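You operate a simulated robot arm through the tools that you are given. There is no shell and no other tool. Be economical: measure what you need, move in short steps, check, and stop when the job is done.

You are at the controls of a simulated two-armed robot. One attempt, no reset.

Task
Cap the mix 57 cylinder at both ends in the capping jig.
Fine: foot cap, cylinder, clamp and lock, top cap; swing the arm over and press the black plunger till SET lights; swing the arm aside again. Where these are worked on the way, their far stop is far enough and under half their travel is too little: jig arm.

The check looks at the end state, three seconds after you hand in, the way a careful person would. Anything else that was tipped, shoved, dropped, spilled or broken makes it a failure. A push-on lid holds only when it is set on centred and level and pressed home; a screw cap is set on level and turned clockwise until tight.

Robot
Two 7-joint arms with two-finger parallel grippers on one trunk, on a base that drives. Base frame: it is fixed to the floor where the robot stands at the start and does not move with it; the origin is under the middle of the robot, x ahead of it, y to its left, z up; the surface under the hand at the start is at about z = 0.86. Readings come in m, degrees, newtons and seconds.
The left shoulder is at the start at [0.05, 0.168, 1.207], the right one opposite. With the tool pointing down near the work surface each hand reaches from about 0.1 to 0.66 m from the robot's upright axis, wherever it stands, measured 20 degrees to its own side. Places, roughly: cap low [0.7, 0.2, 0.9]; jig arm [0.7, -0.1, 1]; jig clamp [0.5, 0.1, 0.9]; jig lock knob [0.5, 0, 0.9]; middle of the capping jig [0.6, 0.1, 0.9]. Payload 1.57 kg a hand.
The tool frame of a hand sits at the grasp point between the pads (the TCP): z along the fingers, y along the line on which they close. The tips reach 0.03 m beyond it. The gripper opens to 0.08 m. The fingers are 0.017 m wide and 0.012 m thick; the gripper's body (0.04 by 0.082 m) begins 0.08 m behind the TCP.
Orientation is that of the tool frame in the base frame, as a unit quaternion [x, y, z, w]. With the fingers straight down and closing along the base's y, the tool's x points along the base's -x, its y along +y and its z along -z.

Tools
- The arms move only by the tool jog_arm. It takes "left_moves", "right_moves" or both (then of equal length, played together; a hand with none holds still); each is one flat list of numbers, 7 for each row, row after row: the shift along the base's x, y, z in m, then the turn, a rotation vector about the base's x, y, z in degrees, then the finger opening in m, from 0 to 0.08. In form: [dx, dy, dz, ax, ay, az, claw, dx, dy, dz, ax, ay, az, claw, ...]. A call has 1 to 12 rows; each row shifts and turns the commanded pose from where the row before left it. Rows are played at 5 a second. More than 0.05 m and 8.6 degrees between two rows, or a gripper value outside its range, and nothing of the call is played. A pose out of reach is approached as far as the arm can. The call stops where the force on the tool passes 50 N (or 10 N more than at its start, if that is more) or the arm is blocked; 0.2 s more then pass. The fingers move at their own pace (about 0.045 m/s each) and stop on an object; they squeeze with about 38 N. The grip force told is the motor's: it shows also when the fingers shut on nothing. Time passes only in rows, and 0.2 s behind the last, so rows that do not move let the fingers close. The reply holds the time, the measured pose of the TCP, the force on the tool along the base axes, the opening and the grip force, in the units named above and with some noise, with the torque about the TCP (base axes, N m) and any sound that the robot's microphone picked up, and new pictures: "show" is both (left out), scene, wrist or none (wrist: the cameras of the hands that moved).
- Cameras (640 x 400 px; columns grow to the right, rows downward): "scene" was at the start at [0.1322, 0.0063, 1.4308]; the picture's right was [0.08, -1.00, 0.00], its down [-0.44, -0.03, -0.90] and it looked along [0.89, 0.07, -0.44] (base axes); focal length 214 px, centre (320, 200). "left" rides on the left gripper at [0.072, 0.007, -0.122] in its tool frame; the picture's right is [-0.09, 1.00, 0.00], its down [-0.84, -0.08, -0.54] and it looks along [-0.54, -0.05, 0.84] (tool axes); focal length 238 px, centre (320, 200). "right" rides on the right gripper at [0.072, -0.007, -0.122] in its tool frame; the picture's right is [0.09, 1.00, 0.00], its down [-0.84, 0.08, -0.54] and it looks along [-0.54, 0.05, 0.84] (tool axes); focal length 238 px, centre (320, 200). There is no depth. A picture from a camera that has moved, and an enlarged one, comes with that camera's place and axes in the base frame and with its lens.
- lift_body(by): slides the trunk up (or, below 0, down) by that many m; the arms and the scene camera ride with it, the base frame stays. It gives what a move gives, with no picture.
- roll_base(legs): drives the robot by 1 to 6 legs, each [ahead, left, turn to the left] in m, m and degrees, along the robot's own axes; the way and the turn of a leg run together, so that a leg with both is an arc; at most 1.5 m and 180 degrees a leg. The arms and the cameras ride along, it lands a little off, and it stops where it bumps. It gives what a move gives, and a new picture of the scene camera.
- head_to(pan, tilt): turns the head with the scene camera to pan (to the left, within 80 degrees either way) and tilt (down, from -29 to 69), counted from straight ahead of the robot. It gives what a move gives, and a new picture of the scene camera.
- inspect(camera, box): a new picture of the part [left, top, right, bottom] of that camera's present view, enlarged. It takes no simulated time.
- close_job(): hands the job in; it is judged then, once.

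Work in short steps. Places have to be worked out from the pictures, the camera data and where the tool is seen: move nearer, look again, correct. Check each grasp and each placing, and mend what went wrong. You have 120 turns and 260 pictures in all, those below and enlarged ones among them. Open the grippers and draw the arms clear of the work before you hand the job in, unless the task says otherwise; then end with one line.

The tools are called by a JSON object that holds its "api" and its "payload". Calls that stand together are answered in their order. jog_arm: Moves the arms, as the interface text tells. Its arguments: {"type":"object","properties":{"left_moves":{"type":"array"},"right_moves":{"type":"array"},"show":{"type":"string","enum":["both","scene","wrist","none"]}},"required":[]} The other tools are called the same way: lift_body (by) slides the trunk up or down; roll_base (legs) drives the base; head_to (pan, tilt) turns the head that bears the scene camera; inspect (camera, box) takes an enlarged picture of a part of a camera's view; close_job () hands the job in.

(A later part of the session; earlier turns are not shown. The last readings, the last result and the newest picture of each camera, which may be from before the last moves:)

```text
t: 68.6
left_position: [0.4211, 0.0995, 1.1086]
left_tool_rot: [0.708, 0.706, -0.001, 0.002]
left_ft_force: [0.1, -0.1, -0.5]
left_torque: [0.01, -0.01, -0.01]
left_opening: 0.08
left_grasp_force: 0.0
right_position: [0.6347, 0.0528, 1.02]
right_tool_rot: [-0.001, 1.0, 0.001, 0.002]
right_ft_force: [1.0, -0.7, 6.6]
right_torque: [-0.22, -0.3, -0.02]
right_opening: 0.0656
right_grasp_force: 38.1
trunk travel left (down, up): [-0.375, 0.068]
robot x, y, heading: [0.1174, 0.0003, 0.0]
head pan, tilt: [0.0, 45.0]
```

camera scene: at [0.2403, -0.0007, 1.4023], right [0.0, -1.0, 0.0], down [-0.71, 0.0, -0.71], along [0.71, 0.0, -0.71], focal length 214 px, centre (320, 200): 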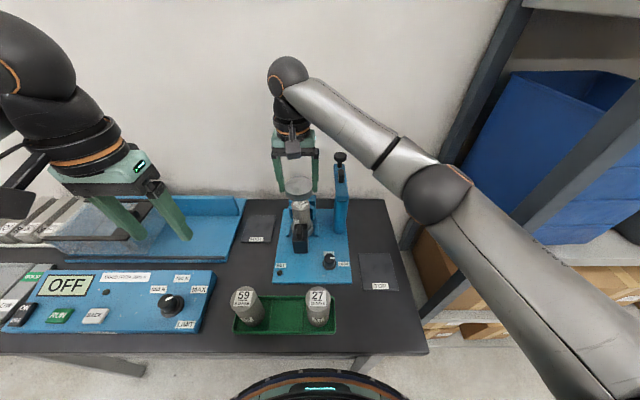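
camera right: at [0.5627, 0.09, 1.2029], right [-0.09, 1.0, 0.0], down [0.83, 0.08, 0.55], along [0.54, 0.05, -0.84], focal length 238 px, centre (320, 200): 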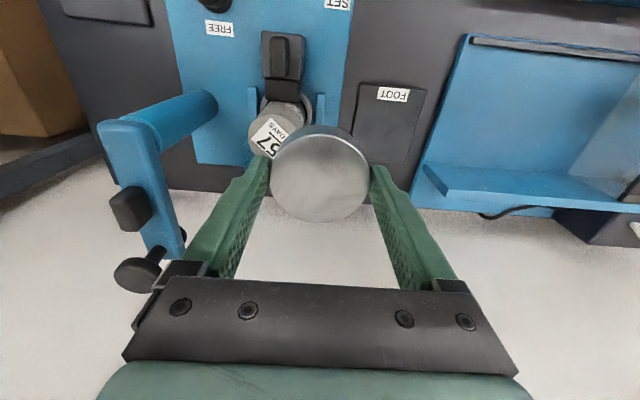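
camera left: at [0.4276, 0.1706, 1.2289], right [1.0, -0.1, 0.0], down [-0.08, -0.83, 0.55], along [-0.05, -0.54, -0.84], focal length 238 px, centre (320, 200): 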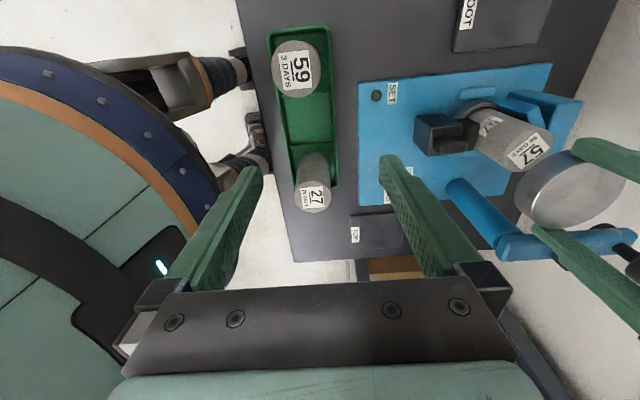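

Contact ≈10 N on the rim; the torque puts it on the +x/−y side, so the cap must shift a little that way. I lift 1 mm, shift, and lower again.

{"api": "jog_arm", "payload": {"right_moves": [0, 0, 0.002, 0, 0, 0, 0.055, 0.0012, -0.0008, 0, 0, 0, 0, 0.055, 0, 0, -0.002, 0, 0, 0, 0.055, 0, 0, -0.001, 0, 0, 0, 0.055, 0, 0, 0, 0, 0, 0, 0.055], "show": "none"}}

```text
t: 69.8
left_position: [0.4179, 0.0991, 1.1082]
left_tool_rot: [0.707, 0.707, 0.0, 0.003]
left_ft_force: [1.1, -1.0, -1.1]
left_torque: [0.01, 0.0, 0.01]
left_opening: 0.0801
left_grasp_force: 0.1
right_position: [0.6349, 0.0514, 1.0203]
right_tool_rot: [0.0, 1.0, 0.001, 0.003]
right_ft_force: [-7.5, -1.3, 23.3]
right_torque: [-0.17, -0.31, -0.01]
right_opening: 0.0657
right_grasp_force: 38.4
trunk travel left (down, up): [-0.375, 0.068]
robot x, y, heading: [0.1213, -0.0021, 0.2]
head pan, tilt: [0.0, 45.0]
```

Same direction, smaller. Another shift.

{"api": "jog_arm", "payload": {"right_moves": [0, 0, 0.002, 0, 0, 0, 0.055, 0.0015, -0.0007, 0, 0, 0, 0, 0.055, 0, 0, -0.002, 0, 0, 0, 0.055, 0, 0, 0, 0, 0, 0, 0.055], "show": "none"}}

{"api": "inspect", "payload": {"camera": "scene", "box": [260, 170, 350, 230]}}

```text
t: 70.8
left_position: [0.4181, 0.0996, 1.1083]
left_tool_rot: [0.708, 0.707, 0.001, 0.003]
left_ft_force: [0.0, 0.3, 0.4]
left_torque: [-0.01, 0.04, -0.02]
left_opening: 0.0803
left_grasp_force: 0.1
right_position: [0.6349, 0.052, 1.0192]
right_tool_rot: [0.0, 1.0, 0.001, 0.003]
right_ft_force: [-10.9, -1.1, 26.4]
right_torque: [-0.01, -0.18, 0.06]
right_opening: 0.0657
right_grasp_force: 37.9
trunk travel left (down, up): [-0.375, 0.068]
robot x, y, heading: [0.116, 0.001, -0.0]
head pan, tilt: [0.0, 45.0]
```

```text
6.67 times, centred on (305, 200) of scene
camera zoom: at [0.2362, -0.0009, 1.4028], right [0.0, -1.0, 0.0], down [-0.7, 0.0, -0.71], along [0.71, 0.0, -0.7], focal length 1430 px, centre (420, 200)
```

zoom: 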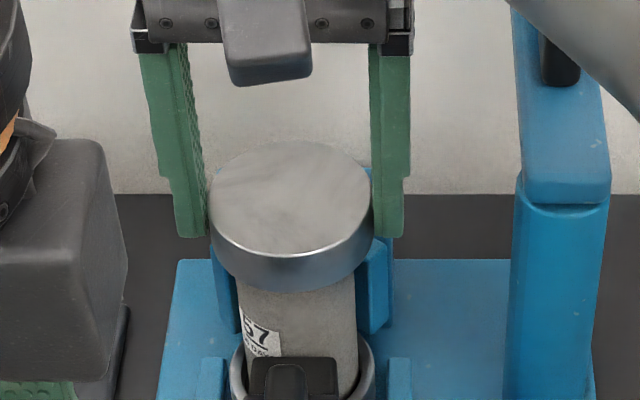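

Lateral force shows the cap was dragging rather than shifting. I lift 6 mm clear and re-measure in the scene view.

{"api": "jog_arm", "payload": {"right_moves": [0, 0, 0.006, 0, 0, 0, 0.055, 0, 0, 0, 0, 0, 0, 0.055, 0, 0, 0, 0, 0, 0, 0.055], "show": "none"}}

{"api": "inspect", "payload": {"camera": "scene", "box": [275, 180, 335, 220]}}

{"api": "inspect", "payload": {"camera": "left", "box": [460, 90, 600, 200]}}

```text
t: 71.6
left_position: [0.4212, 0.099, 1.1072]
left_tool_rot: [0.707, 0.707, 0.0, 0.002]
left_ft_force: [0.1, 0.1, -0.1]
left_torque: [-0.01, -0.03, 0.02]
left_opening: 0.0802
left_grasp_force: 0.1
right_position: [0.6391, 0.0499, 1.0191]
right_tool_rot: [0.0, 1.0, -0.001, 0.001]
right_ft_force: [-0.6, 1.6, -0.4]
right_torque: [0.07, -0.03, 0.02]
right_opening: 0.0654
right_grasp_force: 37.6
trunk travel left (down, up): [-0.375, 0.068]
robot x, y, heading: [0.1186, -0.0018, 0.1]
head pan, tilt: [0.0, 45.0]
```

```text
10.00 times, centred on (305, 200) of scene
camera zoom: at [0.2404, -0.0004, 1.402], right [0.0, -1.0, 0.0], down [-0.71, 0.0, -0.71], along [0.71, 0.0, -0.71], focal length 2145 px, centre (470, 200)
```

zoom: 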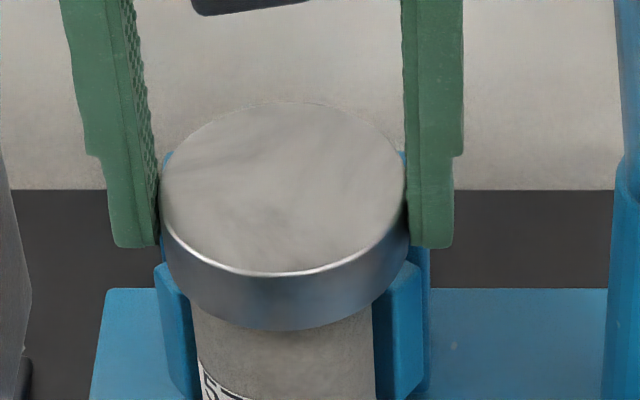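

```text
3.64 times, centred on (530, 145) of left
camera zoom: at [0.4278, 0.1712, 1.2287], right [1.0, -0.09, 0.0], down [-0.08, -0.83, 0.55], along [-0.05, -0.54, -0.84], focal length 867 px, centre (-444, 400)
```

zoom: 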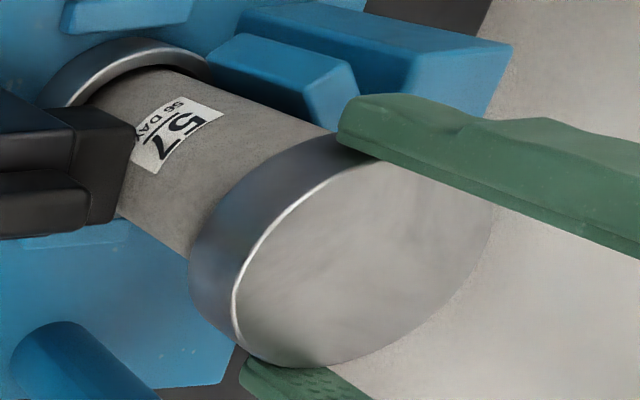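

At light contact the cap reads (0.639, 0.050): now overshot the other way versus target (0.6365, 0.0525). I lift, step halfway back and test again.

{"api": "jog_arm", "payload": {"right_moves": [0, 0, 0.004, 0, 0, 0, 0.055, -0.0015, 0.0015, 0, 0, 0, 0, 0.055, 0, 0, -0.004, 0, 0, 0, 0.055, 0, 0, -0.002, 0, 0, 0, 0.055, 0, 0, 0, 0, 0, 0, 0.055], "show": "none"}}

```text
t: 72.8
left_position: [0.4215, 0.0992, 1.1071]
left_tool_rot: [0.708, 0.707, -0.001, 0.001]
left_ft_force: [-0.1, -0.6, 0.3]
left_torque: [0.0, 0.02, -0.02]
left_opening: 0.08
left_grasp_force: 0.0
right_position: [0.6351, 0.0541, 1.0205]
right_tool_rot: [0.0, 1.0, 0.001, 0.0]
right_ft_force: [0.3, 0.3, -3.8]
right_torque: [-0.01, 0.02, -0.04]
right_opening: 0.0657
right_grasp_force: 37.7
trunk travel left (down, up): [-0.375, 0.068]
robot x, y, heading: [0.1211, -0.0011, 0.3]
head pan, tilt: [0.0, 45.0]
```

No contact at this spot (only the cap's weight). I continue lowering in small steps.

{"api": "jog_arm", "payload": {"right_moves": [0, 0, -0.002, 0, 0, 0, 0.055, 0, 0, 0, 0, 0, 0, 0.055], "show": "none"}}

{"api": "jog_arm", "payload": {"right_moves": [0, 0, -0.002, 0, 0, 0, 0.055, 0, 0, 0, 0, 0, 0, 0.055], "show": "none"}}

```text
t: 73.4
left_position: [0.4207, 0.1, 1.1079]
left_tool_rot: [0.708, 0.706, -0.001, 0.001]
left_ft_force: [0.0, 0.4, -0.6]
left_torque: [0.02, 0.02, 0.01]
left_opening: 0.08
left_grasp_force: 0.0
right_position: [0.6356, 0.0534, 1.019]
right_tool_rot: [0.0, 1.0, 0.001, 0.003]
right_ft_force: [1.1, -0.4, 3.5]
right_torque: [-0.17, -0.18, -0.02]
right_opening: 0.0657
right_grasp_force: 38.1
trunk travel left (down, up): [-0.375, 0.068]
robot x, y, heading: [0.1159, 0.0035, 0.2]
head pan, tilt: [0.0, 45.0]
```

```text
t: 74.0
left_position: [0.4203, 0.0999, 1.1084]
left_tool_rot: [0.708, 0.707, 0.001, 0.002]
left_ft_force: [-0.1, 0.3, 0.1]
left_torque: [0.0, 0.02, -0.03]
left_opening: 0.08
left_grasp_force: 0.0
right_position: [0.6356, 0.0537, 1.0194]
right_tool_rot: [0.0, 1.0, 0.002, 0.004]
right_ft_force: [3.1, -0.2, 18.5]
right_torque: [-0.4, -0.59, 0.03]
right_opening: 0.0656
right_grasp_force: 38.1
trunk travel left (down, up): [-0.375, 0.068]
robot x, y, heading: [0.1161, 0.0028, 0.1]
head pan, tilt: [0.0, 45.0]
```

Contact again on the +x/−y side. The right spot lies between the last two; I step (+1.0, −0.8) mm after lifting.

{"api": "jog_arm", "payload": {"right_moves": [0, 0, 0.005, 0, 0, 0, 0.055, 0.001, -0.0008, 0, 0, 0, 0, 0.055, 0, 0, -0.003, 0, 0, 0, 0.055, 0, 0, -0.003, 0, 0, 0, 0.055, 0, 0, 0, 0, 0, 0, 0.055], "show": "none"}}

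```text
t: 75.2
left_position: [0.4186, 0.0989, 1.1093]
left_tool_rot: [0.708, 0.706, 0.0, 0.003]
left_ft_force: [-0.6, 0.7, -0.4]
left_torque: [0.03, 0.02, 0.01]
left_opening: 0.08
left_grasp_force: 0.0
right_position: [0.6358, 0.0532, 1.0194]
right_tool_rot: [0.001, 1.0, 0.001, 0.005]
right_ft_force: [-3.7, -2.9, 27.9]
right_torque: [-0.25, -0.66, -0.05]
right_opening: 0.0661
right_grasp_force: 37.9
trunk travel left (down, up): [-0.375, 0.068]
robot x, y, heading: [0.1167, -0.0071, -0.1]
head pan, tilt: [0.0, 45.0]
```

Still +x side. Step +1.5 mm x.

{"api": "jog_arm", "payload": {"right_moves": [0, 0, 0.006, 0, 0, 0, 0.055, 0.0015, -0.0004, 0, 0, 0, 0, 0.055, 0, 0, -0.003, 0, 0, 0, 0.055, 0, 0, -0.003, 0, 0, 0, 0.055, 0, 0, 0, 0, 0, 0, 0.055], "show": "none"}}

```text
t: 76.4
left_position: [0.4185, 0.0991, 1.1086]
left_tool_rot: [0.708, 0.706, 0.0, 0.002]
left_ft_force: [0.4, 0.1, 0.7]
left_torque: [0.02, 0.0, -0.02]
left_opening: 0.08
left_grasp_force: 0.0
right_position: [0.6368, 0.0533, 1.0183]
right_tool_rot: [0.0, 1.0, 0.003, 0.005]
right_ft_force: [-5.7, 0.7, 26.9]
right_torque: [-0.09, -0.53, 0.02]
right_opening: 0.0658
right_grasp_force: 38.2
trunk travel left (down, up): [-0.375, 0.068]
robot x, y, heading: [0.1206, 0.0005, 0.0]
head pan, tilt: [0.0, 45.0]
```

Improving (offset now +x only). Another +1.5 mm x.

{"api": "jog_arm", "payload": {"right_moves": [0, 0, 0.006, 0, 0, 0, 0.055, 0.0015, 0, 0, 0, 0, 0, 0.055, 0, 0, -0.003, 0, 0, 0, 0.055, 0, 0, -0.003, 0, 0, 0, 0.055, 0, 0, 0, 0, 0, 0, 0.055], "show": "none"}}

```text
t: 77.6
left_position: [0.4214, 0.0998, 1.1084]
left_tool_rot: [0.708, 0.706, -0.001, 0.001]
left_ft_force: [0.4, -0.3, -0.5]
left_torque: [-0.01, 0.04, -0.01]
left_opening: 0.0799
left_grasp_force: 0.0
right_position: [0.6417, 0.0521, 1.0142]
right_tool_rot: [0.0, 1.0, -0.001, 0.0]
right_ft_force: [-0.3, 0.0, -3.7]
right_torque: [-0.01, 0.03, 0.0]
right_opening: 0.0655
right_grasp_force: 38.1
trunk travel left (down, up): [-0.375, 0.068]
robot x, y, heading: [0.1206, -0.0026, 0.1]
head pan, tilt: [0.0, 45.0]
```

It slipped over the cylinder: z 1.014 with no contact. I continue down to seat it.

{"api": "jog_arm", "payload": {"right_moves": [0, 0, -0.002, 0, 0, 0, 0.055, 0, 0, -0.002, 0, 0, 0, 0.055, 0, 0, -0.002, 0, 0, 0, 0.055, 0, 0, 0, 0, 0, 0, 0.055], "show": "none"}}

```text
t: 78.6
left_position: [0.421, 0.0998, 1.1071]
left_tool_rot: [0.708, 0.706, -0.001, 0.002]
left_ft_force: [0.8, -0.2, -0.2]
left_torque: [0.0, -0.01, -0.01]
left_opening: 0.08
left_grasp_force: 0.1
right_position: [0.6416, 0.0521, 1.0098]
right_tool_rot: [0.0, 1.0, 0.001, 0.001]
right_ft_force: [0.4, -0.2, 3.8]
right_torque: [0.05, 0.13, -0.02]
right_opening: 0.0654
right_grasp_force: 37.5
trunk travel left (down, up): [-0.375, 0.068]
robot x, y, heading: [0.1187, 0.0022, -0.1]
head pan, tilt: [0.0, 45.0]
```

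Seated with contact at z 1.010 (≈9 mm engagement). I press a little more, then release and rise.

{"api": "jog_arm", "payload": {"right_moves": [0, 0, -0.003, 0, 0, 0, 0.055, 0, 0, 0, 0, 0, 0, 0.055], "show": "none"}}

{"api": "inspect", "payload": {"camera": "scene", "box": [260, 170, 350, 230]}}

```text
t: 79.2
left_position: [0.4185, 0.1, 1.1086]
left_tool_rot: [0.708, 0.706, 0.0, 0.002]
left_ft_force: [-0.4, 0.0, -0.7]
left_torque: [0.01, -0.03, 0.0]
left_opening: 0.0801
left_grasp_force: 0.1
right_position: [0.6404, 0.0512, 1.0102]
right_tool_rot: [0.0, 1.0, 0.003, 0.005]
right_ft_force: [1.4, -1.6, 26.1]
right_torque: [0.18, 0.29, -0.03]
right_opening: 0.0658
right_grasp_force: 37.9
trunk travel left (down, up): [-0.375, 0.068]
robot x, y, heading: [0.113, 0.0006, 0.2]
head pan, tilt: [0.0, 45.0]
```

```text
6.67 times, centred on (305, 200) of scene
camera zoom: at [0.2381, -0.001, 1.4029], right [0.0, -1.0, 0.0], down [-0.71, 0.0, -0.71], along [0.71, 0.0, -0.71], focal length 1430 px, centre (420, 200)
```

zoom: 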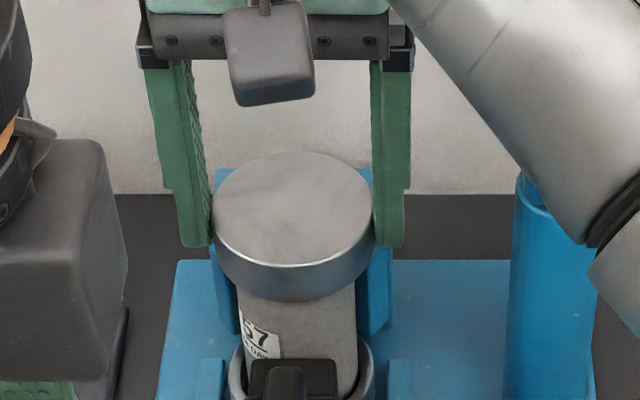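

Firm seat. Release and rise.

{"api": "jog_arm", "payload": {"right_moves": [0, 0, 0.003, 0, 0, 0, 0.055, 0, 0, 0, 0, 0, 0, 0.072, 0, 0, 0, 0, 0, 0, 0.08, 0, 0, 0.03, 0, 0, 0, 0.08, 0, 0, 0.045, 0, 0, 0, 0.08, -0.04, 0, 0.03, 0, 0, 0, 0.08, -0.05, 0, 0, 0, 0, 0, 0.08, -0.03, -0.03, 0, 0, 0, 0, 0.08], "show": "both"}}

{"api": "inspect", "payload": {"camera": "scene", "box": [260, 130, 380, 230]}}

```text
t: 81.0
left_position: [0.4208, 0.0997, 1.1072]
left_tool_rot: [0.708, 0.707, -0.001, 0.002]
left_ft_force: [-0.8, -0.2, -0.2]
left_torque: [0.02, 0.0, 0.02]
left_opening: 0.0798
left_grasp_force: 0.1
right_position: [0.5203, 0.0185, 1.1144]
right_tool_rot: [0.001, 1.0, 0.0, -0.001]
right_ft_force: [-0.4, -0.2, 0.0]
right_torque: [0.03, -0.02, 0.0]
right_opening: 0.0801
right_grasp_force: 0.2
trunk travel left (down, up): [-0.375, 0.068]
robot x, y, heading: [0.1177, 0.0011, 0.0]
head pan, tilt: [0.0, 45.0]
camera scene: at [0.24, -0.0014, 1.4023], right [0.0, -1.0, 0.0], down [-0.71, 0.0, -0.71], along [0.71, 0.0, -0.71], focal length 214 px, centre (320, 200)
camera right: at [0.4483, 0.0125, 1.2346], right [-0.09, 1.0, 0.0], down [0.84, 0.08, 0.54], along [0.54, 0.05, -0.84], focal length 238 px, centre (320, 200)
```

scene: 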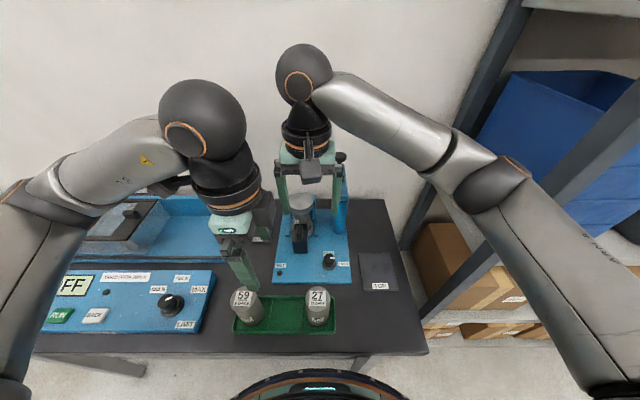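
right: 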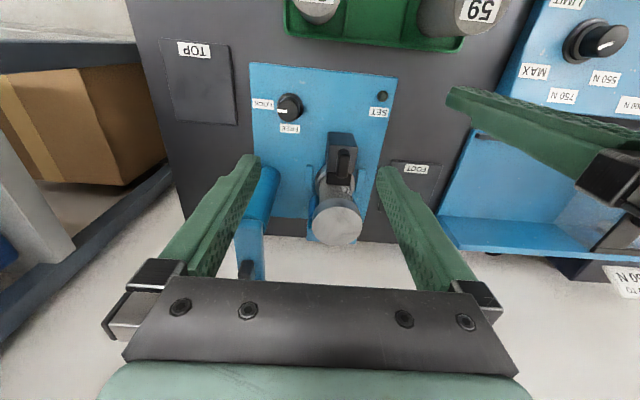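

```text
4.00 times, centred on (320, 180) of scene
camera zoom: at [0.24, -0.0014, 1.4023], right [0.0, -1.0, 0.0], down [-0.71, 0.0, -0.71], along [0.71, 0.0, -0.71], focal length 858 px, centre (320, 280)
```

zoom: 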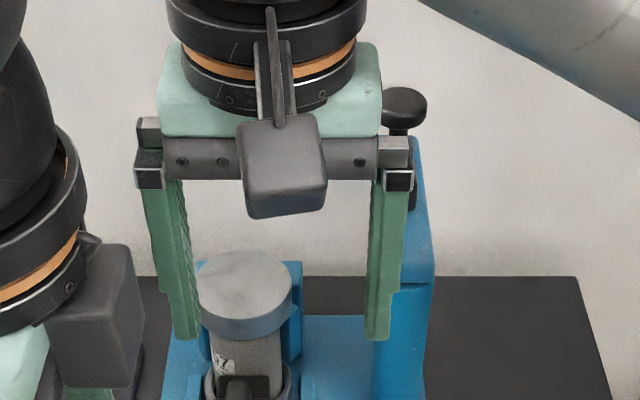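

Top cap sits level. I withdraw the left hand to the left and bring the right hand up behind the jig arm for a look at its handle and plunger.

{"api": "jog_arm", "payload": {"left_moves": [0, 0.04, 0.03, 0, 0, 0, 0.08, 0, 0.045, 0.02, 0, 0, 0, 0.08, 0, 0.045, 0, 0, 0, 8, 0.08, 0, 0, 0, 0, 0, 8, 0.08, 0, 0, 0, 0, 0, 8, 0.08, 0, 0, 0, 0, 0, 8, 0.08], "right_moves": [0, -0.03, 0.04, 0, 0, 0, 0.08, 0, -0.04, 0.03, 0, 0, 0, 0.08, 0, -0.03, 0.02, 0, 0, 0, 0.08, 0.04, 0, 0, 0, 0, 0, 0.08, 0.04, 0, 0, 0, 0, 0, 0.08, 0, 0, 0, 0, 0, 0, 0.08], "show": "both"}}

{"api": "inspect", "payload": {"camera": "right", "box": [200, 60, 440, 280]}}

{"api": "inspect", "payload": {"camera": "scene", "box": [270, 130, 390, 230]}}

```text
t: 82.4
left_position: [0.3793, 0.1997, 1.1534]
left_tool_rot: [0.486, 0.874, 0.0, 0.003]
left_ft_force: [0.3, 0.9, 0.3]
left_torque: [0.02, 0.02, 0.0]
left_opening: 0.0799
left_grasp_force: 0.0
left hand out of reach, approached as far as the arm can: row 1, 2, 3
right_position: [0.6005, -0.0793, 1.2048]
right_tool_rot: [-0.001, 1.0, 0.002, 0.001]
right_ft_force: [-0.3, 0.5, -0.2]
right_torque: [-0.01, -0.02, -0.02]
right_opening: 0.0799
right_grasp_force: 0.1
trunk travel left (down, up): [-0.375, 0.068]
robot x, y, heading: [0.1184, -0.0002, 0.3]
head pan, tilt: [0.0, 45.0]
camera scene: at [0.2402, -0.0008, 1.4023], right [0.0, -1.0, 0.0], down [-0.71, 0.0, -0.71], along [0.71, 0.0, -0.71], focal length 214 px, centre (320, 200)
camera right: at [0.5273, -0.0853, 1.3255], right [-0.09, 1.0, 0.0], down [0.84, 0.08, 0.54], along [0.54, 0.05, -0.84], focal length 238 px, centre (320, 200)
camera left: at [0.3472, 0.2628, 1.2759], right [0.89, 0.45, 0.0], down [0.38, -0.75, 0.55], along [0.25, -0.49, -0.84], focal length 238 px, centre (320, 200)
```

scene: 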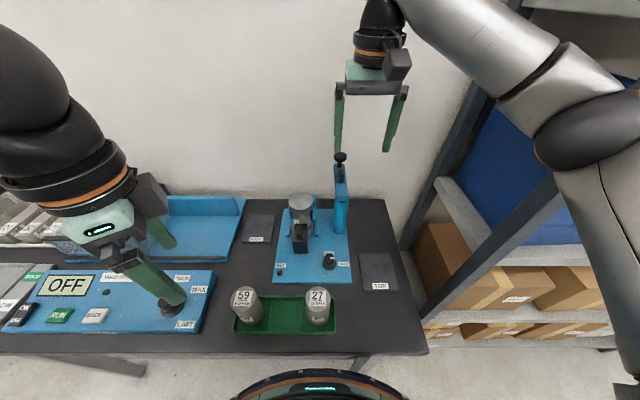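
right: 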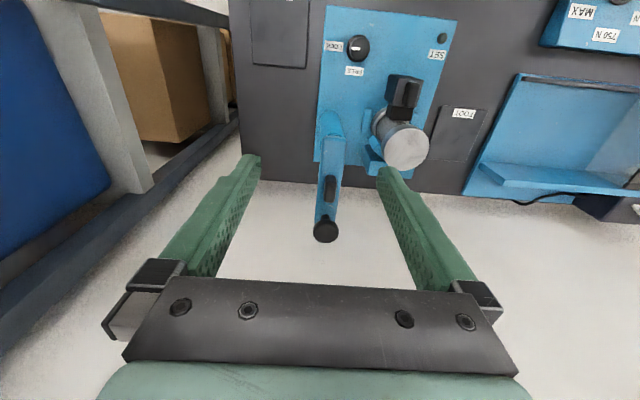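
left: 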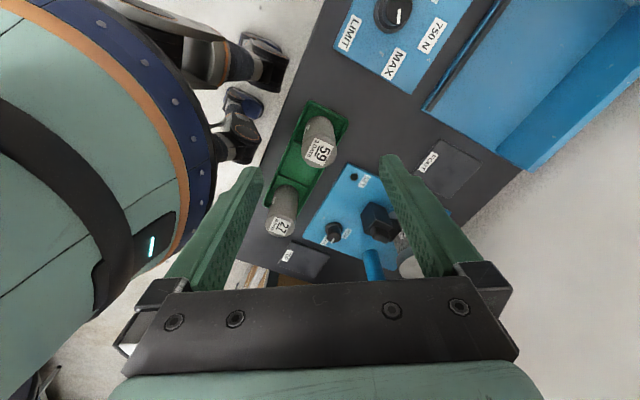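

```text
1.82 times, centred on (320, 170) of right
camera zoom: at [0.5273, -0.0853, 1.3255], right [-0.09, 1.0, 0.0], down [0.84, 0.08, 0.54], along [0.54, 0.05, -0.84], focal length 433 px, centre (320, 254)
```

zoom: 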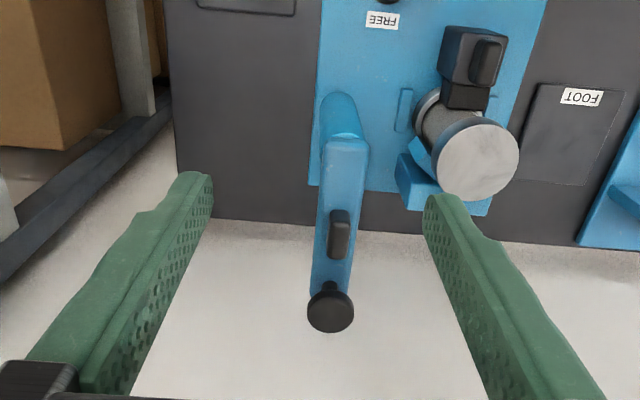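

```text
4.00 times, centred on (330, 180) of scene
camera zoom: at [0.2402, -0.0008, 1.4023], right [0.0, -1.0, 0.0], down [-0.71, 0.0, -0.71], along [0.71, 0.0, -0.71], focal length 858 px, centre (280, 280)
```

zoom: 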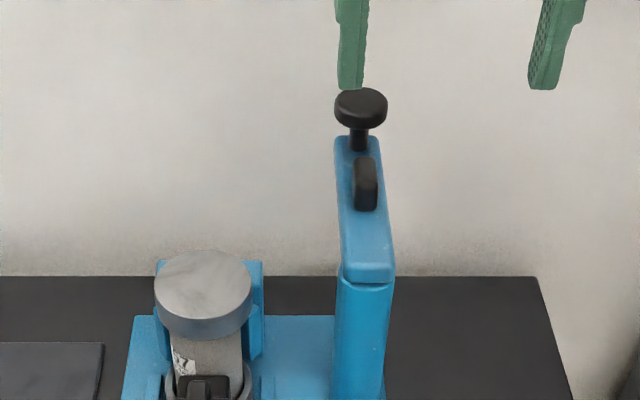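

The jig arm has a black grip fin on top at ≈ (0.672, −0.057, 1.04–1.066) and the plunger knob at ≈ (0.748, −0.057), pivot ≈ (0.641, −0.058). I position the right hand over the fin.

{"api": "jog_arm", "payload": {"right_moves": [0.036, 0.011, 0, 0, 0, 0, 0.05, 0.036, 0.011, -0.02, 0, 0, 0, 0.05, 0, 0, -0.045, 0, 0, 0, 0.05, 0, 0, -0.02, 0, 0, 0, 0.05], "show": "wrist"}}

{"api": "inspect", "payload": {"camera": "right", "box": [240, 80, 400, 260]}}

{"api": "inspect", "payload": {"camera": "scene", "box": [270, 130, 390, 230]}}

```text
t: 83.4
left_position: [0.3798, 0.2, 1.154]
left_tool_rot: [0.487, 0.874, -0.001, 0.003]
left_ft_force: [0.0, 0.2, 0.4]
left_torque: [0.01, -0.02, -0.03]
left_opening: 0.08
left_grasp_force: 0.1
right_position: [0.6733, -0.0535, 1.1165]
right_tool_rot: [0.0, 1.0, 0.0, 0.001]
right_ft_force: [-0.3, 0.1, 0.4]
right_torque: [0.01, 0.01, 0.0]
right_opening: 0.0504
right_grasp_force: 0.1
trunk travel left (down, up): [-0.375, 0.068]
robot x, y, heading: [0.1188, 0.0056, 0.0]
head pan, tilt: [0.0, 45.0]
camera right: at [0.601, -0.0591, 1.2366], right [-0.09, 1.0, 0.0], down [0.84, 0.08, 0.54], along [0.54, 0.05, -0.84], focal length 238 px, centre (320, 200)
```

right: 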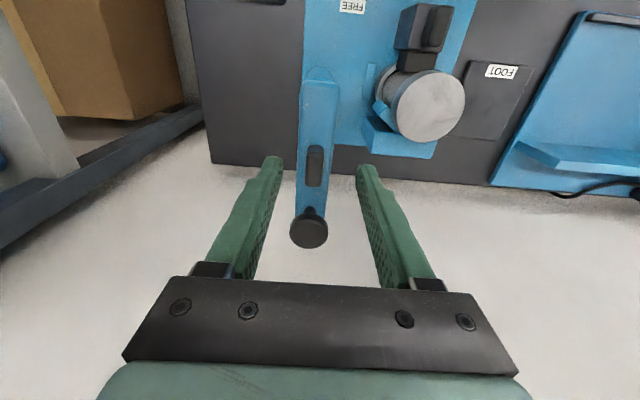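

```text
2.22 times, centred on (320, 170) of right
camera zoom: at [0.601, -0.0591, 1.2366], right [-0.09, 1.0, 0.0], down [0.84, 0.08, 0.54], along [0.54, 0.05, -0.84], focal length 530 px, centre (320, 267)
```

zoom: 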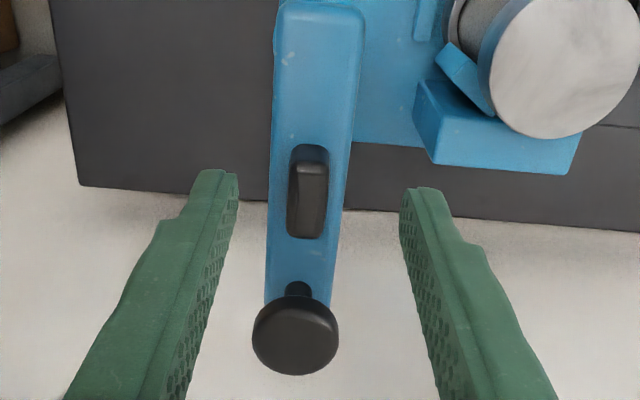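

```text
4.00 times, centred on (330, 180) of scene
camera zoom: at [0.2403, -0.0002, 1.4023], right [0.0, -1.0, 0.0], down [-0.71, 0.0, -0.71], along [0.71, 0.0, -0.71], focal length 858 px, centre (280, 280)
```

zoom: 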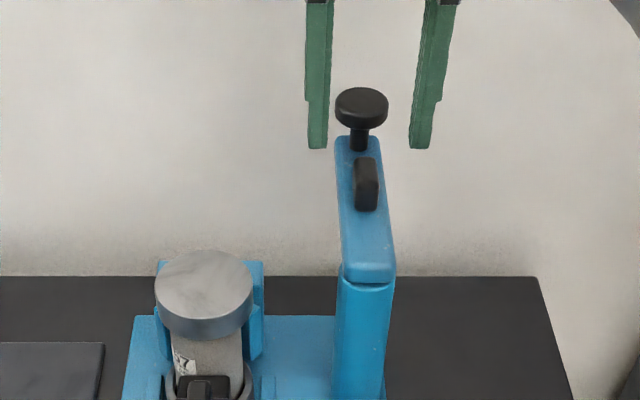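

Fin is ~9 mm farther in x and ~3.5 mm to −y of the hand. I correct and lower to z ≈ 1.078.

{"api": "jog_arm", "payload": {"right_moves": [0.009, -0.0035, -0.02, 0, 0, 0, 0.05, 0, 0, -0.018, 0, 0, 0, 0.05], "show": "none"}}

{"api": "inspect", "payload": {"camera": "right", "box": [240, 80, 400, 260]}}

{"api": "inspect", "payload": {"camera": "scene", "box": [290, 140, 380, 210]}}

```text
t: 84.0
left_position: [0.3792, 0.1992, 1.1541]
left_tool_rot: [0.486, 0.874, -0.001, 0.002]
left_ft_force: [0.0, 0.5, 0.1]
left_torque: [0.0, 0.04, 0.0]
left_opening: 0.0799
left_grasp_force: 0.1
right_position: [0.6817, -0.0584, 1.0791]
right_tool_rot: [0.0, 1.0, 0.001, 0.001]
right_ft_force: [0.6, -0.5, 0.2]
right_torque: [-0.01, 0.01, 0.04]
right_opening: 0.0502
right_grasp_force: 0.1
trunk travel left (down, up): [-0.375, 0.068]
robot x, y, heading: [0.1181, -0.0025, -0.1]
head pan, tilt: [0.0, 45.0]
```

```text
2.22 times, centred on (320, 170) of right
camera zoom: at [0.6088, -0.0642, 1.1994], right [-0.09, 1.0, 0.0], down [0.84, 0.08, 0.54], along [0.54, 0.05, -0.84], focal length 530 px, centre (320, 267)
```

zoom: 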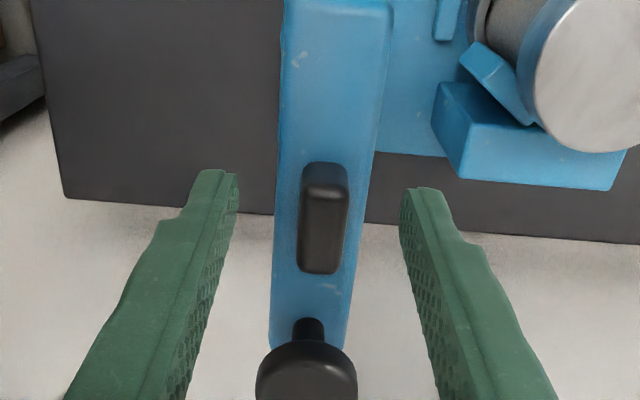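

```text
5.71 times, centred on (335, 175) of scene
camera zoom: at [0.2403, -0.0006, 1.4023], right [0.0, -1.0, 0.0], down [-0.71, 0.0, -0.71], along [0.71, 0.0, -0.71], focal length 1226 px, centre (234, 343)
```

zoom: 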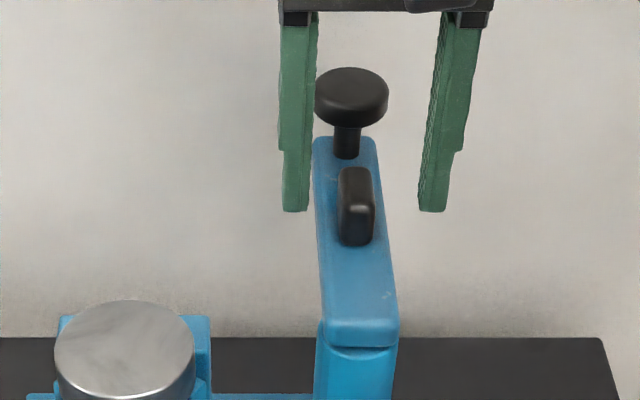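

Centred in y; fin centre is ~6 mm farther in x. I adjust, lower 6 mm, and close.

{"api": "jog_arm", "payload": {"right_moves": [0.006, 0, 0, 0, 0, 0, 0.05, 0, 0, -0.006, 0, 0, 0, 0.05, 0, 0, 0, 0, 0, 0, 0.02, 0, 0, 0, 0, 0, 0, 0.003, 0, 0, 0, 0, 0, 0, 0.003], "show": "none"}}

{"api": "inspect", "payload": {"camera": "right", "box": [240, 80, 400, 260]}}

```text
t: 85.2
left_position: [0.3792, 0.1983, 1.1543]
left_tool_rot: [0.486, 0.874, -0.002, 0.002]
left_ft_force: [-0.1, 0.1, -0.6]
left_torque: [-0.02, 0.02, -0.03]
left_opening: 0.0802
left_grasp_force: 0.0
right_position: [0.6862, -0.0579, 1.0749]
right_tool_rot: [0.0, 1.0, 0.001, 0.001]
right_ft_force: [0.8, 5.9, -1.1]
right_torque: [0.13, -0.12, -0.08]
right_opening: 0.0156
right_grasp_force: 20.2
trunk travel left (down, up): [-0.375, 0.068]
robot x, y, heading: [0.119, -0.0011, -0.0]
head pan, tilt: [0.0, 45.0]
```

```text
2.22 times, centred on (320, 170) of right
camera zoom: at [0.6143, -0.0629, 1.1944], right [-0.09, 1.0, 0.0], down [0.84, 0.08, 0.54], along [0.54, 0.05, -0.84], focal length 530 px, centre (320, 267)
```

zoom: 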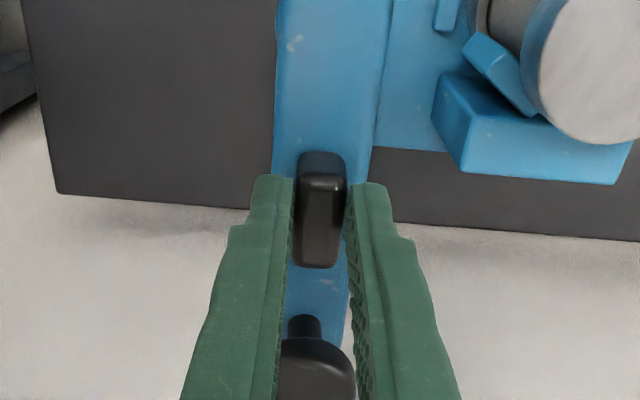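

Fin gripped (0.0156). I begin swinging the arm counter-clockwise about the pivot, 30° first.

{"api": "jog_arm", "payload": {"right_moves": [-0.0004, 0.0059, 0, 0, 0, 7.5, 0.003, -0.0011, 0.0058, 0, 0, 0, 7.5, 0.003, -0.0019, 0.0056, 0, 0, 0, 7.5, 0.003, -0.0026, 0.0053, 0, 0, 0, 7.5, 0.003], "show": "wrist"}}

```text
t: 86.2
left_position: [0.3814, 0.2001, 1.1531]
left_tool_rot: [0.487, 0.874, -0.002, 0.002]
left_ft_force: [0.3, -0.7, -0.5]
left_torque: [-0.01, -0.01, 0.03]
left_opening: 0.0801
left_grasp_force: 0.0
right_position: [0.6806, -0.0352, 1.0744]
right_tool_rot: [-0.261, 0.965, 0.001, 0.0]
right_ft_force: [6.6, 11.5, -0.2]
right_torque: [0.0, 0.05, -0.32]
right_opening: 0.0157
right_grasp_force: 30.9
trunk travel left (down, up): [-0.375, 0.068]
robot x, y, heading: [0.1145, 0.0006, 0.1]
head pan, tilt: [0.0, 45.0]
camera right: at [0.6217, -0.0762, 1.1944], right [-0.58, 0.81, 0.0], down [0.68, 0.49, 0.54], along [0.44, 0.32, -0.84], focal length 238 px, centre (320, 200)
```

right: 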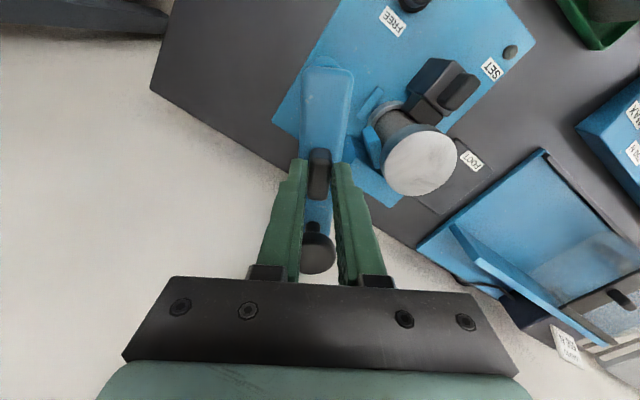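

The arm swings. I continue 30° more with a 1.5 mm outward correction.

{"api": "jog_arm", "payload": {"right_moves": [-0.0025, 0.0057, 0, 0, 0, 7.5, 0.003, -0.0035, 0.005, 0, 0, 0, 7.5, 0.003, -0.0044, 0.0039, 0, 0, 0, 7.5, 0.003, -0.0049, 0.0033, 0, 0, 0, 7.5, 0.003], "show": "none"}}

```text
t: 87.2
left_position: [0.3798, 0.1998, 1.1544]
left_tool_rot: [0.485, 0.874, -0.001, 0.002]
left_ft_force: [-0.5, -0.3, 1.0]
left_torque: [-0.01, 0.02, -0.01]
left_opening: 0.0799
left_grasp_force: 0.0
right_position: [0.6645, -0.019, 1.075]
right_tool_rot: [-0.501, 0.866, 0.001, -0.002]
right_ft_force: [-6.1, 5.9, -2.7]
right_torque: [0.73, -0.23, -0.35]
right_opening: 0.0157
right_grasp_force: 31.5
trunk travel left (down, up): [-0.375, 0.068]
robot x, y, heading: [0.1202, 0.0029, -0.1]
head pan, tilt: [0.0, 45.0]
```

Forces remain small. The last 30°.

{"api": "jog_arm", "payload": {"right_moves": [-0.0053, 0.0026, 0, 0, 0, 7.5, 0.003, -0.0056, 0.0019, 0, 0, 0, 7.5, 0.003, -0.0058, 0.0011, 0, 0, 0, 7.5, 0.003, -0.0059, 0.0004, 0, 0, 0, 7.5, 0.003], "show": "wrist"}}

{"api": "inspect", "payload": {"camera": "scene", "box": [260, 140, 380, 240]}}

```text
t: 88.2
left_position: [0.3796, 0.1985, 1.1539]
left_tool_rot: [0.486, 0.874, -0.002, 0.002]
left_ft_force: [-0.7, -0.9, 0.0]
left_torque: [0.0, 0.01, 0.0]
left_opening: 0.08
left_grasp_force: 0.1
right_position: [0.6433, -0.0132, 1.0738]
right_tool_rot: [0.708, -0.706, 0.0, 0.002]
right_ft_force: [-6.1, 2.6, -10.4]
right_torque: [-0.38, 0.04, -0.26]
right_opening: 0.0159
right_grasp_force: 31.4
trunk travel left (down, up): [-0.375, 0.068]
robot x, y, heading: [0.1188, 0.0012, -0.1]
head pan, tilt: [0.0, 45.0]
camera right: at [0.6502, -0.0837, 1.1946], right [-1.0, -0.09, 0.0], down [-0.08, 0.84, 0.54], along [-0.05, 0.54, -0.84], focal length 238 px, centre (320, 200)
```

right: 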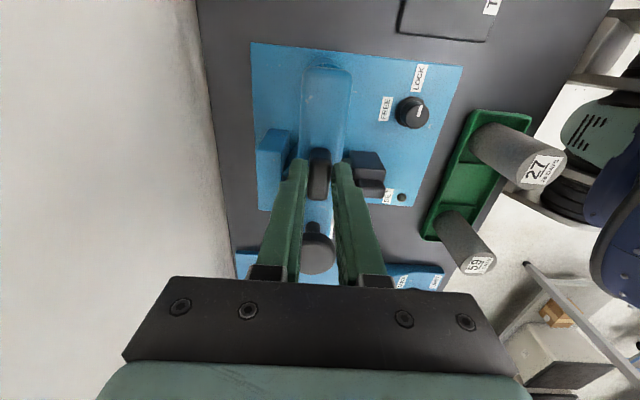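

```text
4.00 times, centred on (320, 190) of scene
camera zoom: at [0.2404, -0.0001, 1.4021], right [0.0, -1.0, 0.0], down [-0.71, 0.0, -0.71], along [0.71, 0.0, -0.71], focal length 858 px, centre (320, 240)
```

zoom: 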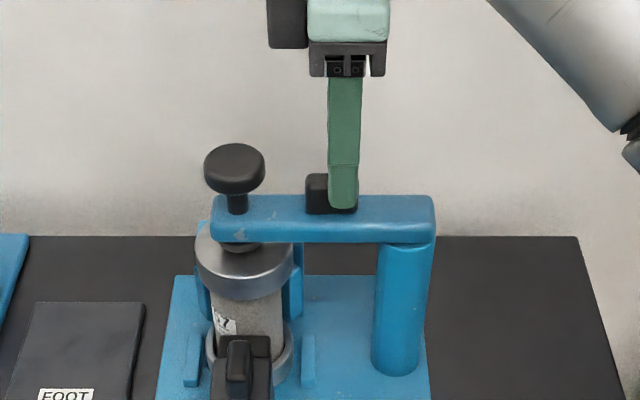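

The plunger is over the cap. I nudge a few degrees further to feel the stop.

{"api": "jog_arm", "payload": {"right_moves": [-0.003, 0, 0, 0, 0, 4, 0.003, 0, 0, 0, 0, 0, 0, 0.003], "show": "none"}}

{"api": "inspect", "payload": {"camera": "scene", "box": [260, 140, 380, 240]}}

```text
t: 88.8
left_position: [0.3802, 0.1989, 1.1536]
left_tool_rot: [0.486, 0.874, 0.0, 0.001]
left_ft_force: [0.3, -0.2, 0.2]
left_torque: [-0.04, 0.0, 0.02]
left_opening: 0.0803
left_grasp_force: 0.0
right_position: [0.6425, -0.0118, 1.0753]
right_tool_rot: [0.731, -0.682, -0.001, -0.001]
right_ft_force: [5.1, 0.8, -3.9]
right_torque: [0.07, -0.02, -0.64]
right_opening: 0.0171
right_grasp_force: 31.4
trunk travel left (down, up): [-0.375, 0.068]
robot x, y, heading: [0.1189, -0.0001, 0.3]
head pan, tilt: [0.0, 45.0]
```

```text
4.00 times, centred on (320, 190) of scene
camera zoom: at [0.2417, -0.0005, 1.4022], right [0.0, -1.0, 0.0], down [-0.71, 0.0, -0.71], along [0.71, 0.0, -0.71], focal length 858 px, centre (320, 240)
```

zoom: 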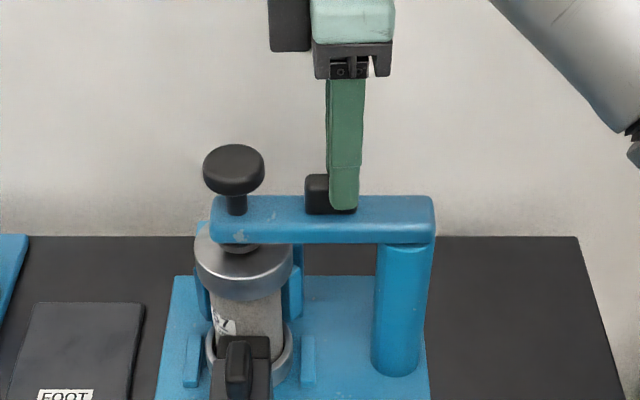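

Arm is at its stop over the cap. I release the fin, rise, move over the plunger knob with fingers closed.

{"api": "jog_arm", "payload": {"right_moves": [0, 0, 0, 0, 0, -4, 0.03, 0, 0, 0, 0, 0, 0, 0.04, 0, 0, 0.035, 0, 0, 0, 0.04, 0, 0.01, 0.03, 0, 0, 0, 0.02, 0, 0.027, 0, 0, 0, 0, 0, 0, 0.027, 0, 0, 0, 0, 0, 0, 0, 0, 0, 0, 0, 0], "show": "wrist"}}

{"api": "inspect", "payload": {"camera": "right", "box": [240, 100, 400, 240]}}

{"api": "inspect", "payload": {"camera": "scene", "box": [260, 140, 380, 240]}}

```text
t: 90.4
left_position: [0.3804, 0.1975, 1.1537]
left_tool_rot: [0.486, 0.874, -0.002, 0.002]
left_ft_force: [-1.0, 0.4, -0.2]
left_torque: [0.0, 0.01, 0.01]
left_opening: 0.0799
left_grasp_force: 0.1
right_position: [0.6387, 0.0506, 1.1398]
right_tool_rot: [0.707, -0.707, 0.0, 0.0]
right_ft_force: [0.0, 0.3, 0.2]
right_torque: [0.03, 0.0, 0.03]
right_opening: 0.0
right_grasp_force: 21.0
trunk travel left (down, up): [-0.375, 0.068]
robot x, y, heading: [0.1176, 0.0024, 0.2]
head pan, tilt: [0.0, 45.0]
camera right: at [0.6459, -0.0199, 1.2597], right [-1.0, -0.09, 0.0], down [-0.08, 0.84, 0.54], along [-0.05, 0.54, -0.84], focal length 238 px, centre (320, 200)
```

right: 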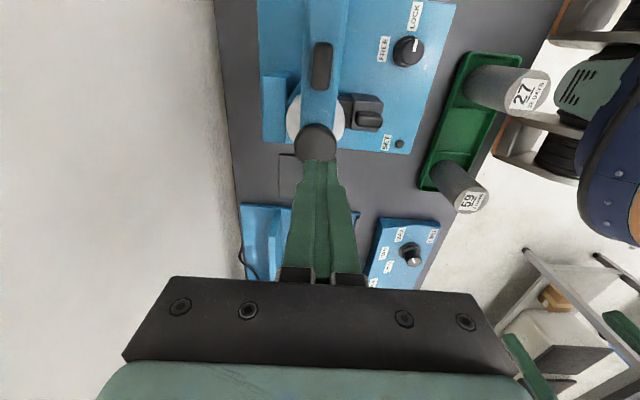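

```text
2.86 times, centred on (320, 170) of right
camera zoom: at [0.6459, -0.0199, 1.2597], right [-1.0, -0.09, 0.0], down [-0.08, 0.84, 0.54], along [-0.05, 0.54, -0.84], focal length 681 px, centre (320, 286)
```

zoom: 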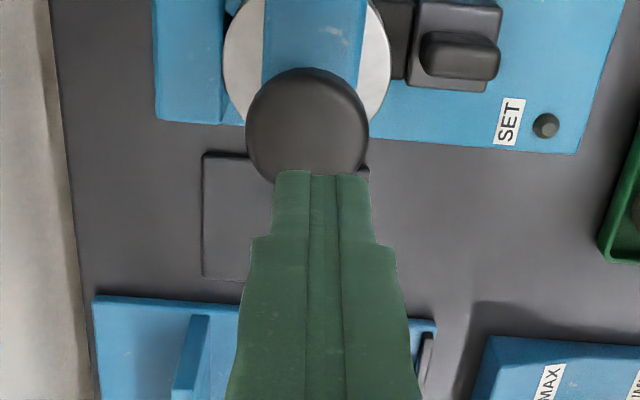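

```text
4.00 times, centred on (320, 190) of scene
camera zoom: at [0.2405, -0.0008, 1.4022], right [0.0, -1.0, 0.0], down [-0.71, 0.0, -0.71], along [0.71, 0.0, -0.71], focal length 858 px, centre (320, 240)
```

zoom: 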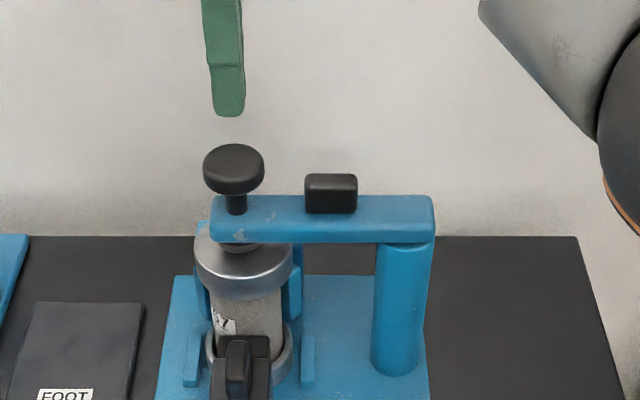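

Knob offset is about (+4, −4) mm from the hand axis. I correct and descend to touch it.

{"api": "jog_arm", "payload": {"right_moves": [0.004, -0.004, -0.02, 0, 0, 0, 0, 0, 0, -0.01, 0, 0, 0, 0, 0, 0, -0.005, 0, 0, 0, 0, 0, 0, -0.004, 0, 0, 0, 0], "show": "none"}}

{"api": "inspect", "payload": {"camera": "scene", "box": [260, 140, 380, 240]}}

```text
t: 91.4
left_position: [0.3802, 0.199, 1.1547]
left_tool_rot: [0.487, 0.873, -0.002, 0.002]
left_ft_force: [-0.3, -0.2, -0.6]
left_torque: [-0.01, -0.01, 0.03]
left_opening: 0.08
left_grasp_force: 0.1
right_position: [0.6439, 0.0463, 1.1019]
right_tool_rot: [0.708, -0.707, -0.001, 0.0]
right_ft_force: [-0.1, -0.3, 0.2]
right_torque: [0.0, 0.01, 0.0]
right_opening: 0.0
right_grasp_force: 21.3
trunk travel left (down, up): [-0.375, 0.068]
robot x, y, heading: [0.1148, 0.0021, -0.2]
head pan, tilt: [0.0, 45.0]
```

```text
4.00 times, centred on (320, 190) of scene
camera zoom: at [0.2403, -0.0004, 1.4023], right [0.0, -1.0, 0.0], down [-0.71, 0.0, -0.71], along [0.71, 0.0, -0.71], focal length 858 px, centre (320, 240)
```

zoom: 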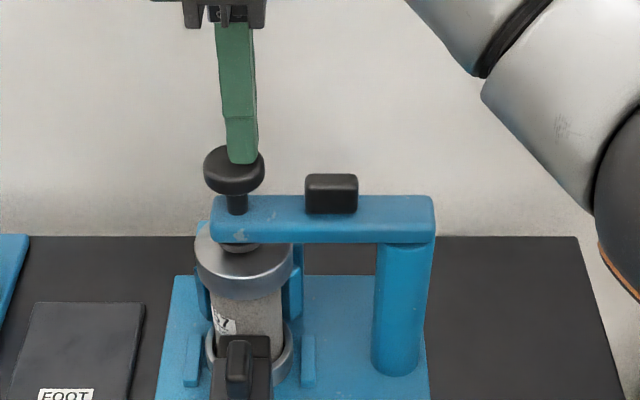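

Almost touching, about 3 mm to −y of centre. I shift +3 mm y and press down in small steps.

{"api": "jog_arm", "payload": {"right_moves": [0, 0.003, 0, 0, 0, 0, 0, 0, 0, -0.003, 0, 0, 0, 0, 0, 0, -0.003, 0, 0, 0, 0, 0, 0, -0.003, 0, 0, 0, 0], "show": "none"}}

{"api": "inspect", "payload": {"camera": "scene", "box": [260, 140, 380, 280]}}

```text
t: 92.4
left_position: [0.3798, 0.1984, 1.155]
left_tool_rot: [0.486, 0.874, -0.001, 0.002]
left_ft_force: [-0.3, -0.2, -0.3]
left_torque: [0.02, 0.0, 0.02]
left_opening: 0.0797
left_grasp_force: 0.0
right_position: [0.6439, 0.0509, 1.0914]
right_tool_rot: [0.707, -0.707, -0.002, 0.0]
right_ft_force: [-0.6, -0.5, 2.3]
right_torque: [-0.02, 0.05, -0.03]
right_opening: 0.0
right_grasp_force: 21.7
trunk travel left (down, up): [-0.375, 0.068]
robot x, y, heading: [0.1169, 0.0022, 0.1]
head pan, tilt: [0.0, 45.0]
```

```text
2.86 times, centred on (320, 210) of scene
camera zoom: at [0.24, -0.0007, 1.4023], right [0.0, -1.0, 0.0], down [-0.71, 0.0, -0.71], along [0.71, 0.0, -0.71], focal length 613 px, centre (320, 171)
```

zoom: 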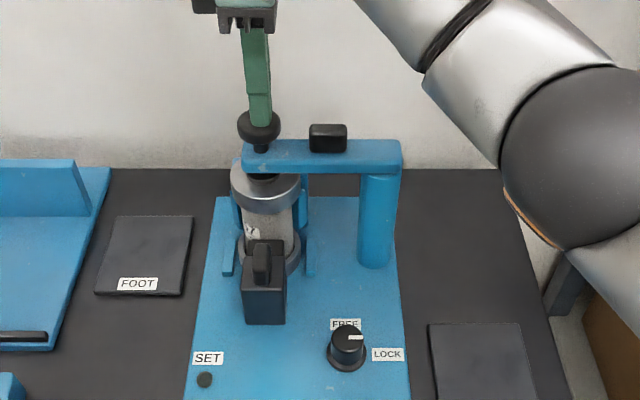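

Touching (2 N) and centred. I press on, watching force and the SET lamp.

{"api": "jog_arm", "payload": {"right_moves": [0, 0, -0.003, 0, 0, 0, 0, 0, 0, -0.003, 0, 0, 0, 0, 0, 0, -0.003, 0, 0, 0, 0, 0, 0, -0.003, 0, 0, 0, 0], "show": "none"}}

{"api": "inspect", "payload": {"camera": "scene", "box": [260, 140, 380, 280]}}

```text
t: 93.3
left_position: [0.3785, 0.1989, 1.1557]
left_tool_rot: [0.486, 0.874, -0.001, 0.003]
left_ft_force: [0.5, 1.1, 0.0]
left_torque: [0.02, 0.01, -0.02]
left_opening: 0.0799
left_grasp_force: 0.0
right_position: [0.6439, 0.0513, 1.0909]
right_tool_rot: [0.709, -0.706, 0.006, -0.009]
right_ft_force: [-7.1, -3.2, 19.5]
right_torque: [-0.21, 0.25, -0.01]
right_opening: 0.0001
right_grasp_force: 21.3
trunk travel left (down, up): [-0.375, 0.068]
robot x, y, heading: [0.1178, -0.0013, 0.0]
head pan, tilt: [0.0, 45.0]
stopped in row 4 (right hand): the force on the tool passed its limit at 52 N (the readings are from after the stop); the commanded pose is now the measured one
```

```text
2.86 times, centred on (320, 210) of scene
camera zoom: at [0.2382, -0.0012, 1.4021], right [0.0, -1.0, 0.0], down [-0.71, 0.0, -0.71], along [0.71, 0.0, -0.71], focal length 613 px, centre (320, 171)
```

zoom: 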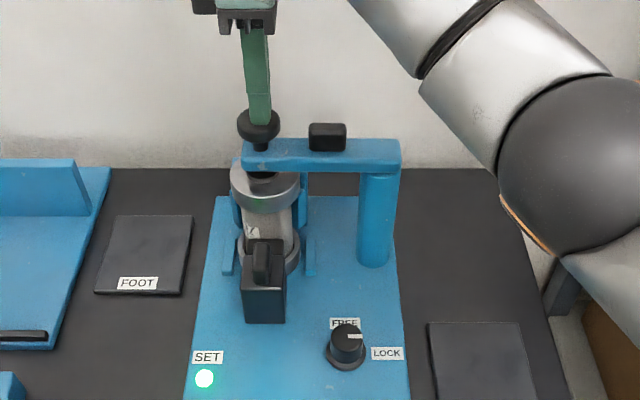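

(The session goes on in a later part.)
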